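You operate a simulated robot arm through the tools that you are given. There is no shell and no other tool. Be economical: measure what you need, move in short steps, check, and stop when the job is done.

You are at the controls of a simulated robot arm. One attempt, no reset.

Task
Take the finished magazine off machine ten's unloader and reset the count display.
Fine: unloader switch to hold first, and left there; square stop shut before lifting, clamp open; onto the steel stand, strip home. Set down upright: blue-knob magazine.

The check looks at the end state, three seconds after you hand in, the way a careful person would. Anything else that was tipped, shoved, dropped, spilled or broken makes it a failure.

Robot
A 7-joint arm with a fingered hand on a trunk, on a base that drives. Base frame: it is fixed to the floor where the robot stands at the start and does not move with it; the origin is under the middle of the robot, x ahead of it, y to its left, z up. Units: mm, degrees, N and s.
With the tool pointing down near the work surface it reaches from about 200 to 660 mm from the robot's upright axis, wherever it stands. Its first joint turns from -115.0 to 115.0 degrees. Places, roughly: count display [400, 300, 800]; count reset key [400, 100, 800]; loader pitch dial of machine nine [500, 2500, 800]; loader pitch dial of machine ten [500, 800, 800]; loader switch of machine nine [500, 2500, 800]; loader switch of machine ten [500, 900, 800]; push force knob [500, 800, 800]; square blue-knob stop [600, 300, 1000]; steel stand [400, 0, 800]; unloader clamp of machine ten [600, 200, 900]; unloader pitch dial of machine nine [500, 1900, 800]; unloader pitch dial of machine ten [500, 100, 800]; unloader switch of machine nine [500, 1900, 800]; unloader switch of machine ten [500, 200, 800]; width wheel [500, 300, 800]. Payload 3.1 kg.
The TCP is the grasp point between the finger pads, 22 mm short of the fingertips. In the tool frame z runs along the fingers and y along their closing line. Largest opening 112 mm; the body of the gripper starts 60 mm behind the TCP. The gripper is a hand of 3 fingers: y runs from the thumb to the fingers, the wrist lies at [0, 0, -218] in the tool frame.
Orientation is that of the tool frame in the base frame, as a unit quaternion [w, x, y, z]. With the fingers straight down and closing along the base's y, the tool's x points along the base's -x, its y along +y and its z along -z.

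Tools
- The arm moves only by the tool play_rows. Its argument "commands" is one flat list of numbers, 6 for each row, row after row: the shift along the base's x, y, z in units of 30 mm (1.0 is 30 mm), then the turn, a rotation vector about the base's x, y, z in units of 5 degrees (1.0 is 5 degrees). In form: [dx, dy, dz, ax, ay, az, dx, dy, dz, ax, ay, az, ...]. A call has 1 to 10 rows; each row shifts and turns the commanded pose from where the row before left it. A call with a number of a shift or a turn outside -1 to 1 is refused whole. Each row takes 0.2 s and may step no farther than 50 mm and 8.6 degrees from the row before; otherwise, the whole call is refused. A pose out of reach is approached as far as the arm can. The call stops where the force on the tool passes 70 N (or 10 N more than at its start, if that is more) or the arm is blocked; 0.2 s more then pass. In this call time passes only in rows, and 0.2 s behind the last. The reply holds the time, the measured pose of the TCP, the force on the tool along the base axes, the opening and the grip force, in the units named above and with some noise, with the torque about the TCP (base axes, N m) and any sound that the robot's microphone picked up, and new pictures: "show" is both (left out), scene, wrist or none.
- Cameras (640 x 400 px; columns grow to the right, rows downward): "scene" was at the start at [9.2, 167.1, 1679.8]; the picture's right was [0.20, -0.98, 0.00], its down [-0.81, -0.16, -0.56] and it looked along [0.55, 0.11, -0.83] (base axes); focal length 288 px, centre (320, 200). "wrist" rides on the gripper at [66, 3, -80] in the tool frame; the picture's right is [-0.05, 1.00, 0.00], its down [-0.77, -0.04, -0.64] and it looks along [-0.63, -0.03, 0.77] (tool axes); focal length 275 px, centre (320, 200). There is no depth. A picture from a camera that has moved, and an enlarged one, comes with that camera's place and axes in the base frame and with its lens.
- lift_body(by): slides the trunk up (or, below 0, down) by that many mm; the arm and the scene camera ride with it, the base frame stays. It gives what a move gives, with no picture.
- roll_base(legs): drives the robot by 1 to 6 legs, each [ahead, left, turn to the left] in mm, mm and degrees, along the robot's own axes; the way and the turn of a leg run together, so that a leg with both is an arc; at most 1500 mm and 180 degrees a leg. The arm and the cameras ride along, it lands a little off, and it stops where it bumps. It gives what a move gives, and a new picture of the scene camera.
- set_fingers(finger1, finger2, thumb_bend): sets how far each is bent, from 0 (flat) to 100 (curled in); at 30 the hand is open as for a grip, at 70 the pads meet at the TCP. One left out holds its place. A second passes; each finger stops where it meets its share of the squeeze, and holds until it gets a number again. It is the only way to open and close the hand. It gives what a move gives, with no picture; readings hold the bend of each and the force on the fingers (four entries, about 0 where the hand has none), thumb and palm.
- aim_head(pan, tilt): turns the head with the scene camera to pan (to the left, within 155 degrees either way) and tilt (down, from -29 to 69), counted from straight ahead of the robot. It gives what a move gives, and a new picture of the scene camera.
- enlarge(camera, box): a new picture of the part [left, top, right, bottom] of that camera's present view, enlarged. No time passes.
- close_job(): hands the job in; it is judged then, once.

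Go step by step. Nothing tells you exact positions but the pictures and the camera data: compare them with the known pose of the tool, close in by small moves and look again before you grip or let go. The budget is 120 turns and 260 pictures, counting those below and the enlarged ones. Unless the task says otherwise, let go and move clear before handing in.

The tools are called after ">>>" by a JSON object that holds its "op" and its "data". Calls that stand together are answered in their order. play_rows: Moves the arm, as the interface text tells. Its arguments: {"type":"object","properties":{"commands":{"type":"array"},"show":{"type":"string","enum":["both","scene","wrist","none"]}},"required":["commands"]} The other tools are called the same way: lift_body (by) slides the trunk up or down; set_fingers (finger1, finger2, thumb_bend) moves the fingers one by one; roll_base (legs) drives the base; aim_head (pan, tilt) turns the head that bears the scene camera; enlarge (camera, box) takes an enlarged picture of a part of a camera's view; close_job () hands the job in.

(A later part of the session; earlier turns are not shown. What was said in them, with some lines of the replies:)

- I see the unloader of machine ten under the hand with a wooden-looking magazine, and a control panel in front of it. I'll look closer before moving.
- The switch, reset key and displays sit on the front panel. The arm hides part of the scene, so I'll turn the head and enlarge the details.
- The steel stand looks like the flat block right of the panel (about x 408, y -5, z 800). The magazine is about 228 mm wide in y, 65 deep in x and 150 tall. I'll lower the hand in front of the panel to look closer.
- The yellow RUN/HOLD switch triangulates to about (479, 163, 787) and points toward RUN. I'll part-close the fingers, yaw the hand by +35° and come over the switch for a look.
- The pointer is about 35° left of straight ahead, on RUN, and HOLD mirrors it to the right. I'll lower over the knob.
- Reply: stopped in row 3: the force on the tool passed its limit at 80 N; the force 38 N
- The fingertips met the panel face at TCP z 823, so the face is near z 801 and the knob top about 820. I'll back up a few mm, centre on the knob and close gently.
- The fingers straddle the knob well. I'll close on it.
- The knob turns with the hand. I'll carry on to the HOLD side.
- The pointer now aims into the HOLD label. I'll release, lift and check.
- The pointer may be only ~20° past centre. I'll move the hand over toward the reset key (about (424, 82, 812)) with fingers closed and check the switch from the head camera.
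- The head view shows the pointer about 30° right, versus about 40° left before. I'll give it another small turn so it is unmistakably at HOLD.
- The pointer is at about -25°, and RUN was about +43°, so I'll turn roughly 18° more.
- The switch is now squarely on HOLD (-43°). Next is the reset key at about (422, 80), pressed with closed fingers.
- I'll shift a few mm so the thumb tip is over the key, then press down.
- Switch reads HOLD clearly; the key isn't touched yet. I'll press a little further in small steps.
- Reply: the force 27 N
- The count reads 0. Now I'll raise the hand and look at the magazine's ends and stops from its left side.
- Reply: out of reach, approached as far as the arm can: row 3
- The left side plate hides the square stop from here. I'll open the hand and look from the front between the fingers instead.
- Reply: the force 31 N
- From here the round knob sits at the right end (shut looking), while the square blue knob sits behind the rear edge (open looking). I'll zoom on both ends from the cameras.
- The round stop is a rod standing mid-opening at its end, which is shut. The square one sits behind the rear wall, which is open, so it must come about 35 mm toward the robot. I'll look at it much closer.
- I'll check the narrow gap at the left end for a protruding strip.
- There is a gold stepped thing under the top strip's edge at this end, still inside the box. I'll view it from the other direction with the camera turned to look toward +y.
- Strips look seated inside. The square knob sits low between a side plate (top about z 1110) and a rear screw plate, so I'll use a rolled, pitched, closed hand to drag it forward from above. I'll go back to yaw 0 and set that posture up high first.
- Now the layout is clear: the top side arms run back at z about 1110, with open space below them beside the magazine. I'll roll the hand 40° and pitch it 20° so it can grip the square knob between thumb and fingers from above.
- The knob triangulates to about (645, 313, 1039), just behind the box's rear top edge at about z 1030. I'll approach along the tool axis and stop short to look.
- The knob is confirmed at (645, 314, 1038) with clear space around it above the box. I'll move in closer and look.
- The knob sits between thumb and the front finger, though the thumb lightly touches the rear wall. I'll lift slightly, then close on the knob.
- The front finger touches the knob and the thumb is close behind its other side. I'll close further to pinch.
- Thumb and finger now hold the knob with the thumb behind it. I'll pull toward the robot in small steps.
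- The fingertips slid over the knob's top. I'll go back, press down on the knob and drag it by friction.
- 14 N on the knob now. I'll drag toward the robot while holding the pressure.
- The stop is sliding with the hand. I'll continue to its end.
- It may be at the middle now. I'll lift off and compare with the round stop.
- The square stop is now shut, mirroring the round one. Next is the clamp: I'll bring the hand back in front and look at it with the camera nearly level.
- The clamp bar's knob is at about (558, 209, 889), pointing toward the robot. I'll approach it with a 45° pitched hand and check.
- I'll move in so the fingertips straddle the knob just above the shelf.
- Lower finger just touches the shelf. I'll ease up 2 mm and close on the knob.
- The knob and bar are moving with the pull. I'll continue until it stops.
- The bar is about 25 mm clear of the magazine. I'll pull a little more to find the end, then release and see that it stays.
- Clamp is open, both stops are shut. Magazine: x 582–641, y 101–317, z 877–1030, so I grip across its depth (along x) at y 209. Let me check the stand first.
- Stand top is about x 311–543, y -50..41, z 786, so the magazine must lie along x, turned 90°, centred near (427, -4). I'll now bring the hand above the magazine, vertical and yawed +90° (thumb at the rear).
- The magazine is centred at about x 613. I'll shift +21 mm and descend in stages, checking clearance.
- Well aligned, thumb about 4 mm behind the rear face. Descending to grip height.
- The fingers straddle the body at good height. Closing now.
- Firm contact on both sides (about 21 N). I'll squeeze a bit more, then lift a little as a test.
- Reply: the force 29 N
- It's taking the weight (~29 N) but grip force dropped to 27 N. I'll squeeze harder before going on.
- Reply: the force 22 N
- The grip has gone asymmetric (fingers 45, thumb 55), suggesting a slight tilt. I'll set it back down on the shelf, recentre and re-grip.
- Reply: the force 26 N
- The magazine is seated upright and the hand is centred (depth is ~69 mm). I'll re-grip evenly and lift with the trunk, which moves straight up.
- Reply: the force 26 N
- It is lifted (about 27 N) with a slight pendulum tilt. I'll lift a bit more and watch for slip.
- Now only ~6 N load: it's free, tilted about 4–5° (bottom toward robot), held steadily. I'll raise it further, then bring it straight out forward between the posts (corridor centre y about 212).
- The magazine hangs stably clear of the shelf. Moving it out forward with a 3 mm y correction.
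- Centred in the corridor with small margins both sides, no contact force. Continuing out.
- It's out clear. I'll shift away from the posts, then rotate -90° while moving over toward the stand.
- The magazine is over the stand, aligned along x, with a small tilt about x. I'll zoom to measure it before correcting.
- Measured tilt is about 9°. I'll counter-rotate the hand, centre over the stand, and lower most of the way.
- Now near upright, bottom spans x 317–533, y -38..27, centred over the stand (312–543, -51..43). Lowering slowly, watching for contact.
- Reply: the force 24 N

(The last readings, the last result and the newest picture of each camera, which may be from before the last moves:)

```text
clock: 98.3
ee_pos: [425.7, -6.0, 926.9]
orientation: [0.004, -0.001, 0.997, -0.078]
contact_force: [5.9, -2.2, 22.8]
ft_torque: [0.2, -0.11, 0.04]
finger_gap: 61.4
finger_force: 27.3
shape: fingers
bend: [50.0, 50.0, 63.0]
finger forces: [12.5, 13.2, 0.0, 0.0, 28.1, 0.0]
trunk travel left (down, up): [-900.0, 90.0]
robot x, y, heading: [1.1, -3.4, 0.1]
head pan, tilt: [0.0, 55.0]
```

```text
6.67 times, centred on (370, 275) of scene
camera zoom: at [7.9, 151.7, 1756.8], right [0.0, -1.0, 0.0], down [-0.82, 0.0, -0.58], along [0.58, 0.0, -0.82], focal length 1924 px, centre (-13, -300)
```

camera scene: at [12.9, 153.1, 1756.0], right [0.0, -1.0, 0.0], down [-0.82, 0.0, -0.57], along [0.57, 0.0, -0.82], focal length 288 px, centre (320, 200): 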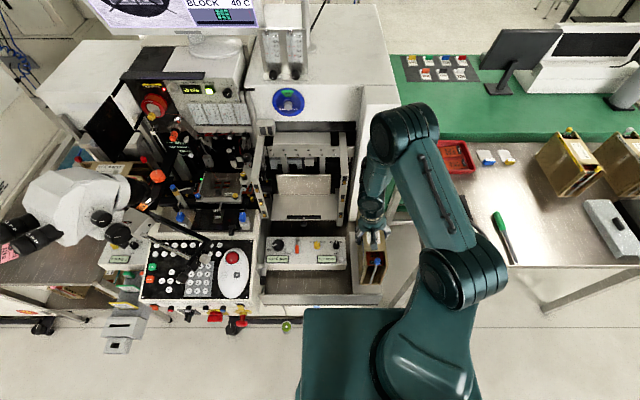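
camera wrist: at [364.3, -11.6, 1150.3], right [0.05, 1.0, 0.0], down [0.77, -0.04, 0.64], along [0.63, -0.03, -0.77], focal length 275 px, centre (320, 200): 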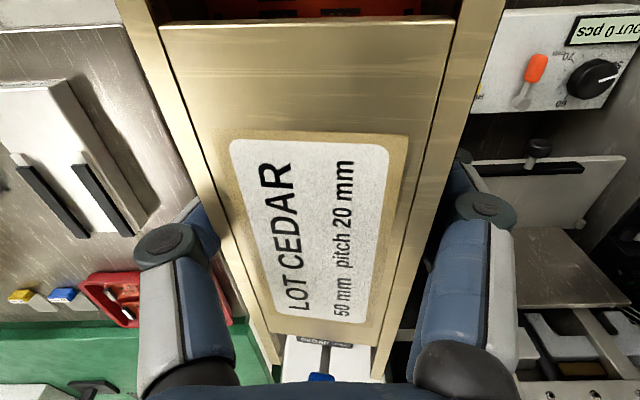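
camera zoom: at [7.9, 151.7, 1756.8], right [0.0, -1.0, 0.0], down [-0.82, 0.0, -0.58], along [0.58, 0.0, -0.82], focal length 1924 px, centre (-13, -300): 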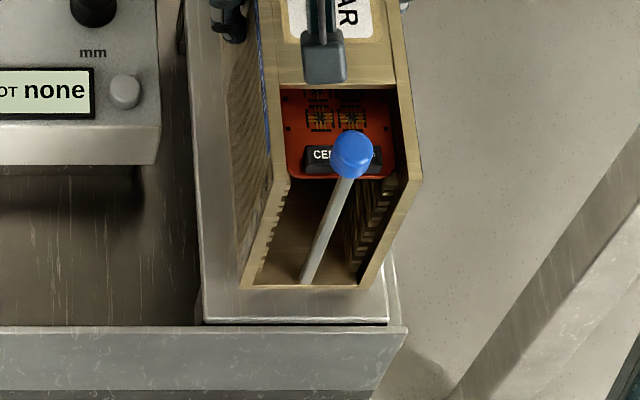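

Contact at TCP z 927: the stand top is about z 802. Rechecking at that height, the magazine should sit ~14 mm nearer and 4 mm left, so I'll lift a little, shift, and lower again.

>>> {"op": "play_rows", "data": {"commands": [0, 0, 0.4, 0, 0, 0, -0.23, 0.07, 0.1, 0, 0, 0, -0.23, 0.06, 0, 0, 0, 0, 0, 0, -0.2, 0, 0, 0], "show": "scene"}}

>>> {"op": "enlarge", "data": {"camera": "scene", "box": [345, 235, 395, 310]}}

>>> {"op": "enlarge", "data": {"camera": "scene", "box": [330, 200, 420, 310]}}

```text
clock: 99.3
ee_pos: [412.8, -2.6, 933.1]
orientation: [0.0, -0.001, 0.997, -0.079]
contact_force: [0.2, 0.8, -4.8]
ft_torque: [0.0, 0.01, 0.04]
finger_gap: 61.1
finger_force: 25.3
shape: fingers
bend: [49.0, 49.0, 63.0]
finger forces: [12.6, 12.4, 0.0, 0.0, 24.9, 0.0]
trunk travel left (down, up): [-900.0, 90.0]
robot x, y, heading: [1.9, -0.9, 0.2]
head pan, tilt: [0.0, 55.0]
camera scene: at [12.8, 153.1, 1755.9], right [0.0, -1.0, 0.0], down [-0.82, 0.0, -0.57], along [0.57, 0.0, -0.82], focal length 288 px, centre (320, 200)
```

scene: 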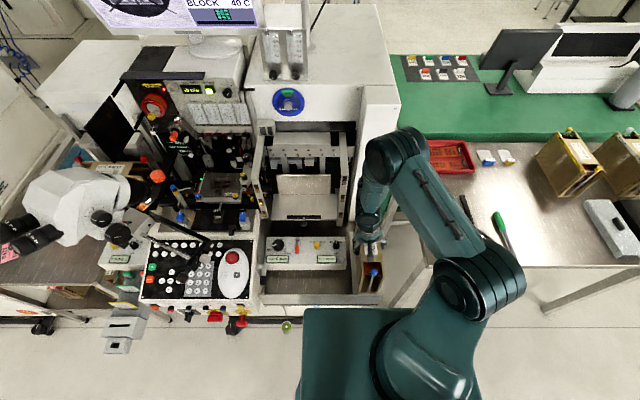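

```text
5.33 times, centred on (370, 272) of scene
camera zoom: at [12.8, 153.1, 1755.9], right [0.0, -1.0, 0.0], down [-0.82, 0.0, -0.57], along [0.57, 0.0, -0.82], focal length 1539 px, centre (53, -187)
```

zoom: 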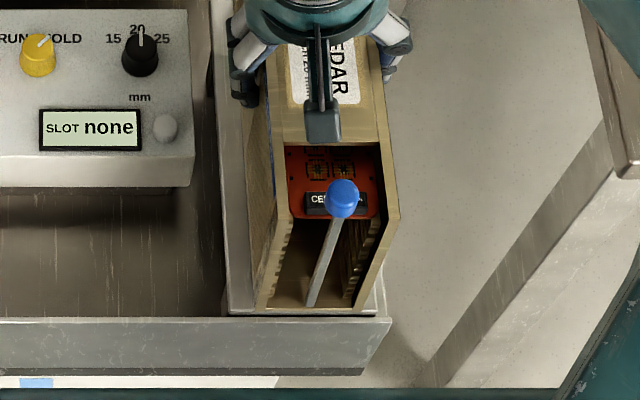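

```text
3.64 times, centred on (375, 255) of scene
camera zoom: at [12.8, 153.1, 1755.9], right [0.0, -1.0, 0.0], down [-0.82, 0.0, -0.57], along [0.57, 0.0, -0.82], focal length 1049 px, centre (120, 0)
```

zoom: 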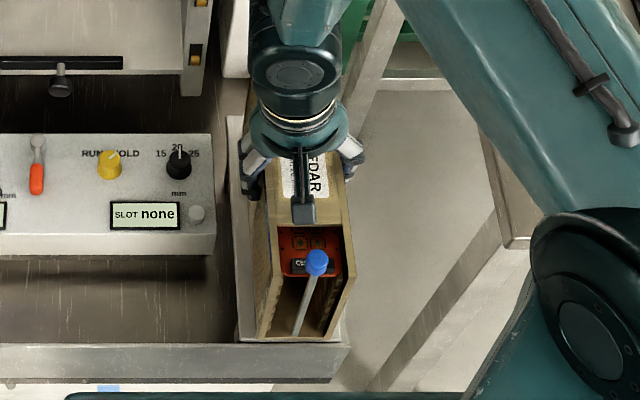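

Near edge margin is slightly small; I'll shift +4 mm and lower to contact gently.

>>> {"op": "play_rows", "data": {"commands": [0.15, -0.02, 0, 0, 0, 0, 0, 0, -0.1, 0, 0, 0, 0, 0, -0.08, 0, 0, 0], "show": "none"}}

>>> {"op": "enlarge", "data": {"camera": "scene", "box": [345, 235, 395, 310]}}

```text
clock: 100.1
ee_pos: [416.2, -2.7, 927.6]
orientation: [0.001, 0.0, 0.997, -0.078]
contact_force: [3.4, -2.4, 8.2]
ft_torque: [0.13, -0.07, 0.0]
finger_gap: 61.0
finger_force: 26.5
shape: fingers
bend: [49.0, 49.0, 63.0]
finger forces: [11.9, 12.6, 0.0, 0.0, 27.4, 0.0]
trunk travel left (down, up): [-900.0, 90.0]
robot x, y, heading: [-1.8, -2.5, -0.2]
head pan, tilt: [0.0, 55.0]
```

```text
5.33 times, centred on (370, 272) of scene
camera zoom: at [11.5, 152.2, 1756.4], right [0.0, -1.0, 0.0], down [-0.82, 0.0, -0.57], along [0.57, 0.0, -0.82], focal length 1539 px, centre (53, -187)
```

zoom: 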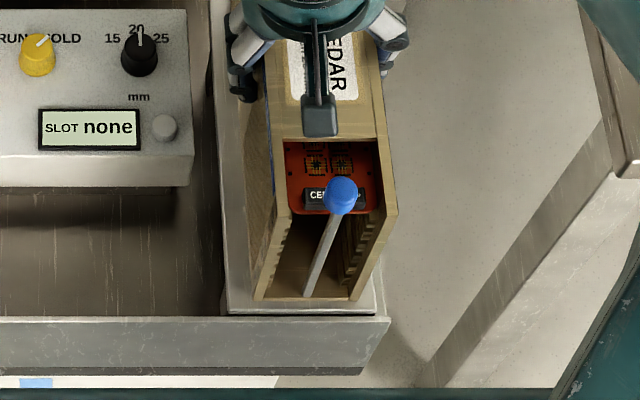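

Touching with 8 N. I'll settle it 1–2 mm more and open the hand gradually.

>>> {"op": "play_rows", "data": {"commands": [0, 0, -0.05, 0, 0, 0], "show": "none"}}

>>> {"op": "set_fingers", "data": {"finger1": 47, "finger2": 47, "thumb_bend": 55}}

>>> {"op": "enlarge", "data": {"camera": "scene", "box": [345, 235, 395, 310]}}

```text
clock: 100.5
ee_pos: [417.1, -2.6, 926.4]
orientation: [0.002, 0.0, 0.997, -0.079]
contact_force: [5.2, -3.8, 22.2]
ft_torque: [0.33, -0.1, 0.0]
finger_gap: 61.3
finger_force: 27.4
shape: fingers
bend: [50.0, 50.0, 63.0]
finger forces: [12.2, 13.0, 0.0, 0.1, 29.5, 0.0]
trunk travel left (down, up): [-900.0, 90.0]
robot x, y, heading: [3.6, -1.3, 0.1]
head pan, tilt: [0.0, 55.0]
```

```text
clock: 101.5
ee_pos: [415.7, -2.4, 926.1]
orientation: [0.0, -0.001, 0.997, -0.079]
contact_force: [-0.2, -2.3, 4.8]
ft_torque: [0.03, 0.0, 0.0]
finger_gap: 63.3
finger_force: 4.7
shape: fingers
bend: [45.0, 45.0, 53.0]
finger forces: [1.8, 1.8, 0.0, 0.0, 6.1, 0.0]
trunk travel left (down, up): [-900.0, 90.0]
robot x, y, heading: [0.1, -0.7, 0.2]
head pan, tilt: [0.0, 55.0]
```

```text
5.33 times, centred on (370, 272) of scene
camera zoom: at [11.0, 152.5, 1756.0], right [0.0, -1.0, 0.0], down [-0.82, 0.0, -0.57], along [0.57, 0.0, -0.82], focal length 1539 px, centre (53, -187)
```

zoom: 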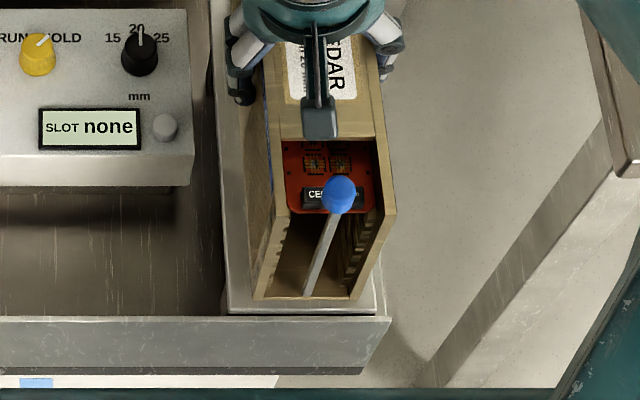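

It rests on the stand. Opening fully and withdrawing along the tool axis.

>>> {"op": "set_fingers", "data": {"finger1": 40, "finger2": 40, "thumb_bend": 42}}

>>> {"op": "set_fingers", "data": {"finger1": 30, "finger2": 30, "thumb_bend": 30}}

>>> {"op": "play_rows", "data": {"commands": [0, 0.05, 0.3, 0, 0, 0, 0, 0.08, 0.5, 0, 0, 0, 0, 0.09, 0.6, 0, 0, 0], "show": "wrist"}}

>>> {"op": "enlarge", "data": {"camera": "scene", "box": [345, 235, 395, 310]}}

```text
clock: 102.5
ee_pos: [416.3, -1.6, 925.9]
orientation: [0.0, -0.001, 0.997, -0.079]
contact_force: [-1.1, -0.7, -1.1]
ft_torque: [0.05, -0.04, -0.01]
finger_gap: 80.6
finger_force: 0.9
shape: fingers
bend: [40.0, 40.0, 42.0]
finger forces: [0.1, 0.0, 0.1, 0.0, 0.5, 0.0]
trunk travel left (down, up): [-900.0, 90.0]
robot x, y, heading: [-1.6, -1.1, 0.2]
head pan, tilt: [0.0, 55.0]
```

```text
clock: 103.5
ee_pos: [415.5, -2.6, 924.4]
orientation: [0.0, 0.0, 0.997, -0.078]
contact_force: [-0.4, 0.4, 0.7]
ft_torque: [0.0, 0.03, 0.0]
finger_gap: 111.0
finger_force: 0.0
shape: fingers
bend: [30.0, 30.0, 30.0]
finger forces: [0.1, 0.0, 0.1, 0.1, 0.0, 0.1]
trunk travel left (down, up): [-900.0, 90.0]
robot x, y, heading: [-0.7, 1.0, -0.1]
head pan, tilt: [0.0, 55.0]
```

```text
clock: 104.3
ee_pos: [415.6, 3.1, 970.3]
orientation: [0.0, -0.001, 0.997, -0.079]
contact_force: [0.9, 0.2, 0.8]
ft_torque: [-0.01, -0.03, 0.04]
finger_gap: 111.1
finger_force: 0.1
shape: fingers
bend: [30.0, 30.0, 30.0]
finger forces: [0.1, 0.0, 0.1, 0.1, 0.0, 0.0]
trunk travel left (down, up): [-900.0, 90.0]
robot x, y, heading: [5.0, -1.5, 0.4]
head pan, tilt: [0.0, 55.0]
camera wrist: at [349.7, 19.0, 1047.3], right [0.05, 0.99, -0.16], down [0.77, 0.07, 0.63], along [0.64, -0.15, -0.76], focal length 275 px, centre (320, 200)
```

wrist: 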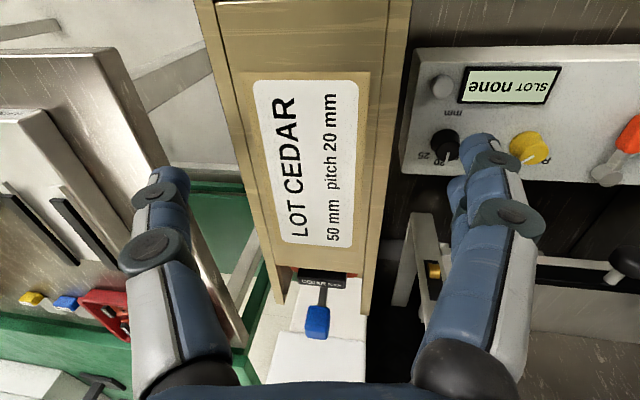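

```text
5.33 times, centred on (370, 272) of scene
camera zoom: at [11.6, 153.6, 1755.9], right [0.0, -1.0, 0.0], down [-0.82, 0.0, -0.57], along [0.57, 0.0, -0.82], focal length 1539 px, centre (53, -187)
```

zoom: 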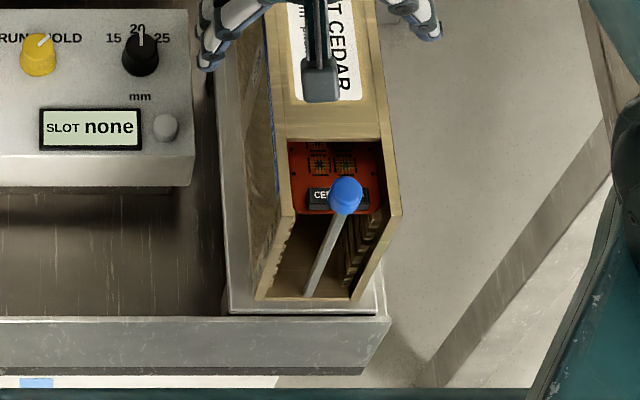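

It stands upright on its own. I'll raise the hand well clear and inspect both ends, the strip and the panel.

>>> {"op": "play_rows", "data": {"commands": [0, 0.1, 0.8, 0, 0, 0, 0, 0.1, 0.8, 0, 0, 0, 0, 0, 0.8, 0.9, 0, 0, 0, 0, 0.8, 0.9, 0, 0, 0, 0, 0.8, 0, 0, 0, 0, 0, 0.8, 0, 0, 0]}}

>>> {"op": "enlarge", "data": {"camera": "wrist", "box": [200, 20, 440, 200]}}

>>> {"op": "enlarge", "data": {"camera": "scene", "box": [335, 200, 395, 310]}}

>>> {"op": "enlarge", "data": {"camera": "scene", "box": [240, 120, 370, 280]}}

```text
clock: 105.7
ee_pos: [414.0, 11.1, 1109.9]
orientation: [0.002, -0.001, 1.0, -0.001]
contact_force: [1.0, -0.4, 0.5]
ft_torque: [0.0, 0.01, 0.05]
finger_gap: 111.4
finger_force: 0.1
shape: fingers
bend: [30.0, 30.0, 30.0]
finger forces: [0.0, 0.1, 0.0, 0.0, 0.0, 0.1]
out of reach, approached as far as the arm can: row 4
trunk travel left (down, up): [-900.0, 90.0]
robot x, y, heading: [-2.5, 0.5, 0.0]
head pan, tilt: [0.0, 55.0]
camera scene: at [10.8, 153.9, 1755.9], right [0.0, -1.0, 0.0], down [-0.82, 0.0, -0.57], along [0.57, 0.0, -0.82], focal length 288 px, centre (320, 200)
camera wrist: at [348.1, 12.4, 1189.0], right [0.05, 1.0, 0.0], down [0.77, -0.03, 0.64], along [0.64, -0.03, -0.77], focal length 275 px, centre (320, 200)
```

scene: 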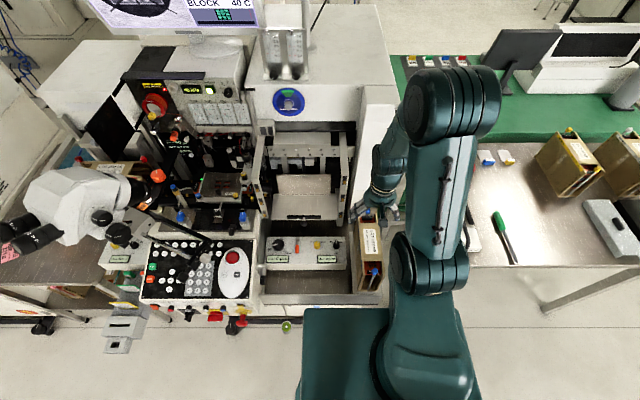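
wrist: 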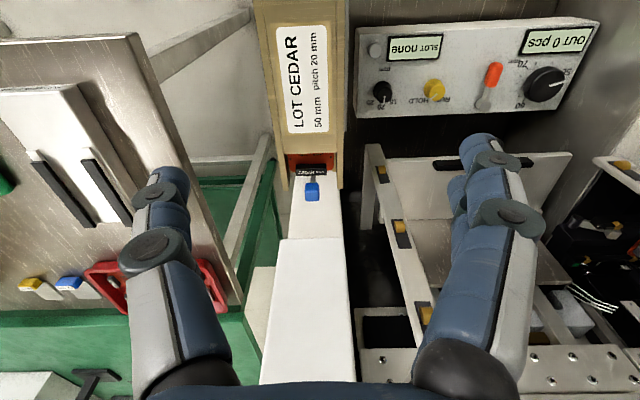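

```text
2.22 times, centred on (320, 110) of wrist
camera zoom: at [348.1, 12.4, 1189.0], right [0.05, 1.0, 0.0], down [0.77, -0.03, 0.64], along [0.64, -0.03, -0.77], focal length 612 px, centre (320, 400)
```

zoom: 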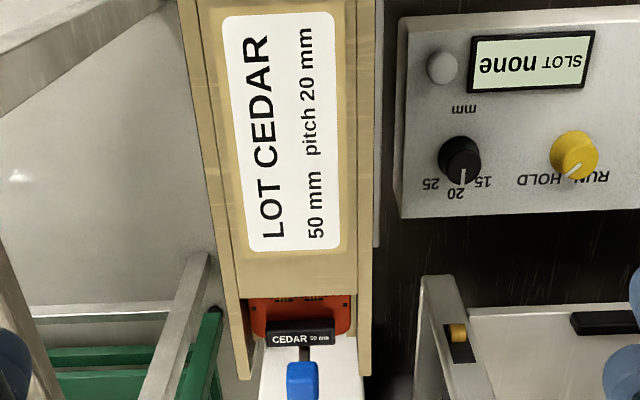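

```text
3.64 times, centred on (365, 255) of scene
camera zoom: at [10.8, 153.9, 1755.9], right [0.0, -1.0, 0.0], down [-0.82, 0.0, -0.57], along [0.57, 0.0, -0.82], focal length 1049 px, centre (156, 0)
```

zoom: 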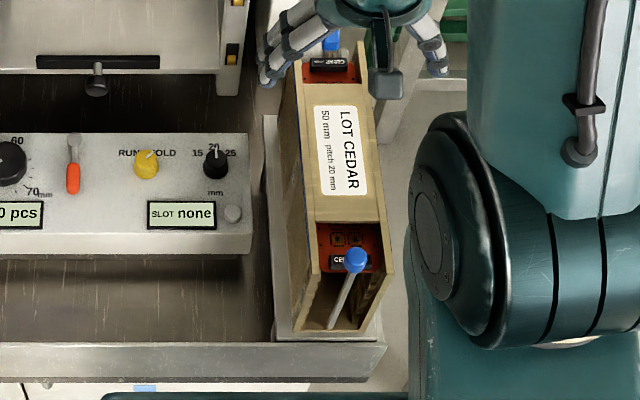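

```text
2.50 times, centred on (305, 200) of scene
camera zoom: at [10.8, 153.9, 1755.9], right [0.0, -1.0, 0.0], down [-0.82, 0.0, -0.57], along [0.57, 0.0, -0.82], focal length 721 px, centre (358, 200)
```

zoom: 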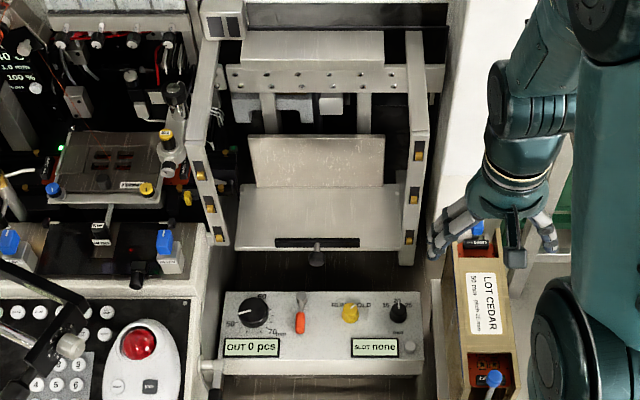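

The magazine is upright on the steel stand with both stops shut, the strip inside, the clamp open, the switch on HOLD and the count at 0. The hand is open and clear, so I'm handing in.

>>> {"op": "close_job", "data": {}}

```text
The job is handed in.
```

I took the blue-knob magazine off machine ten's unloader and stood it upright on the steel stand, and the count display now reads 0.

- **Switch:** the unloader switch was turned to HOLD first and left there.
- **Stop and clamp:** I shut the square stop and opened the clamp before lifting.
- **Strip:** it looks home inside the magazine; I saw nothing sticking out at either end.
- **Two rough moments:** the first lift tilted slightly, so I set it back on the shelf and re-gripped. Earlier, while I was looking around, one finger bumped part of the unloader at about 31 N. The pictures afterwards showed nothing moved or damaged.
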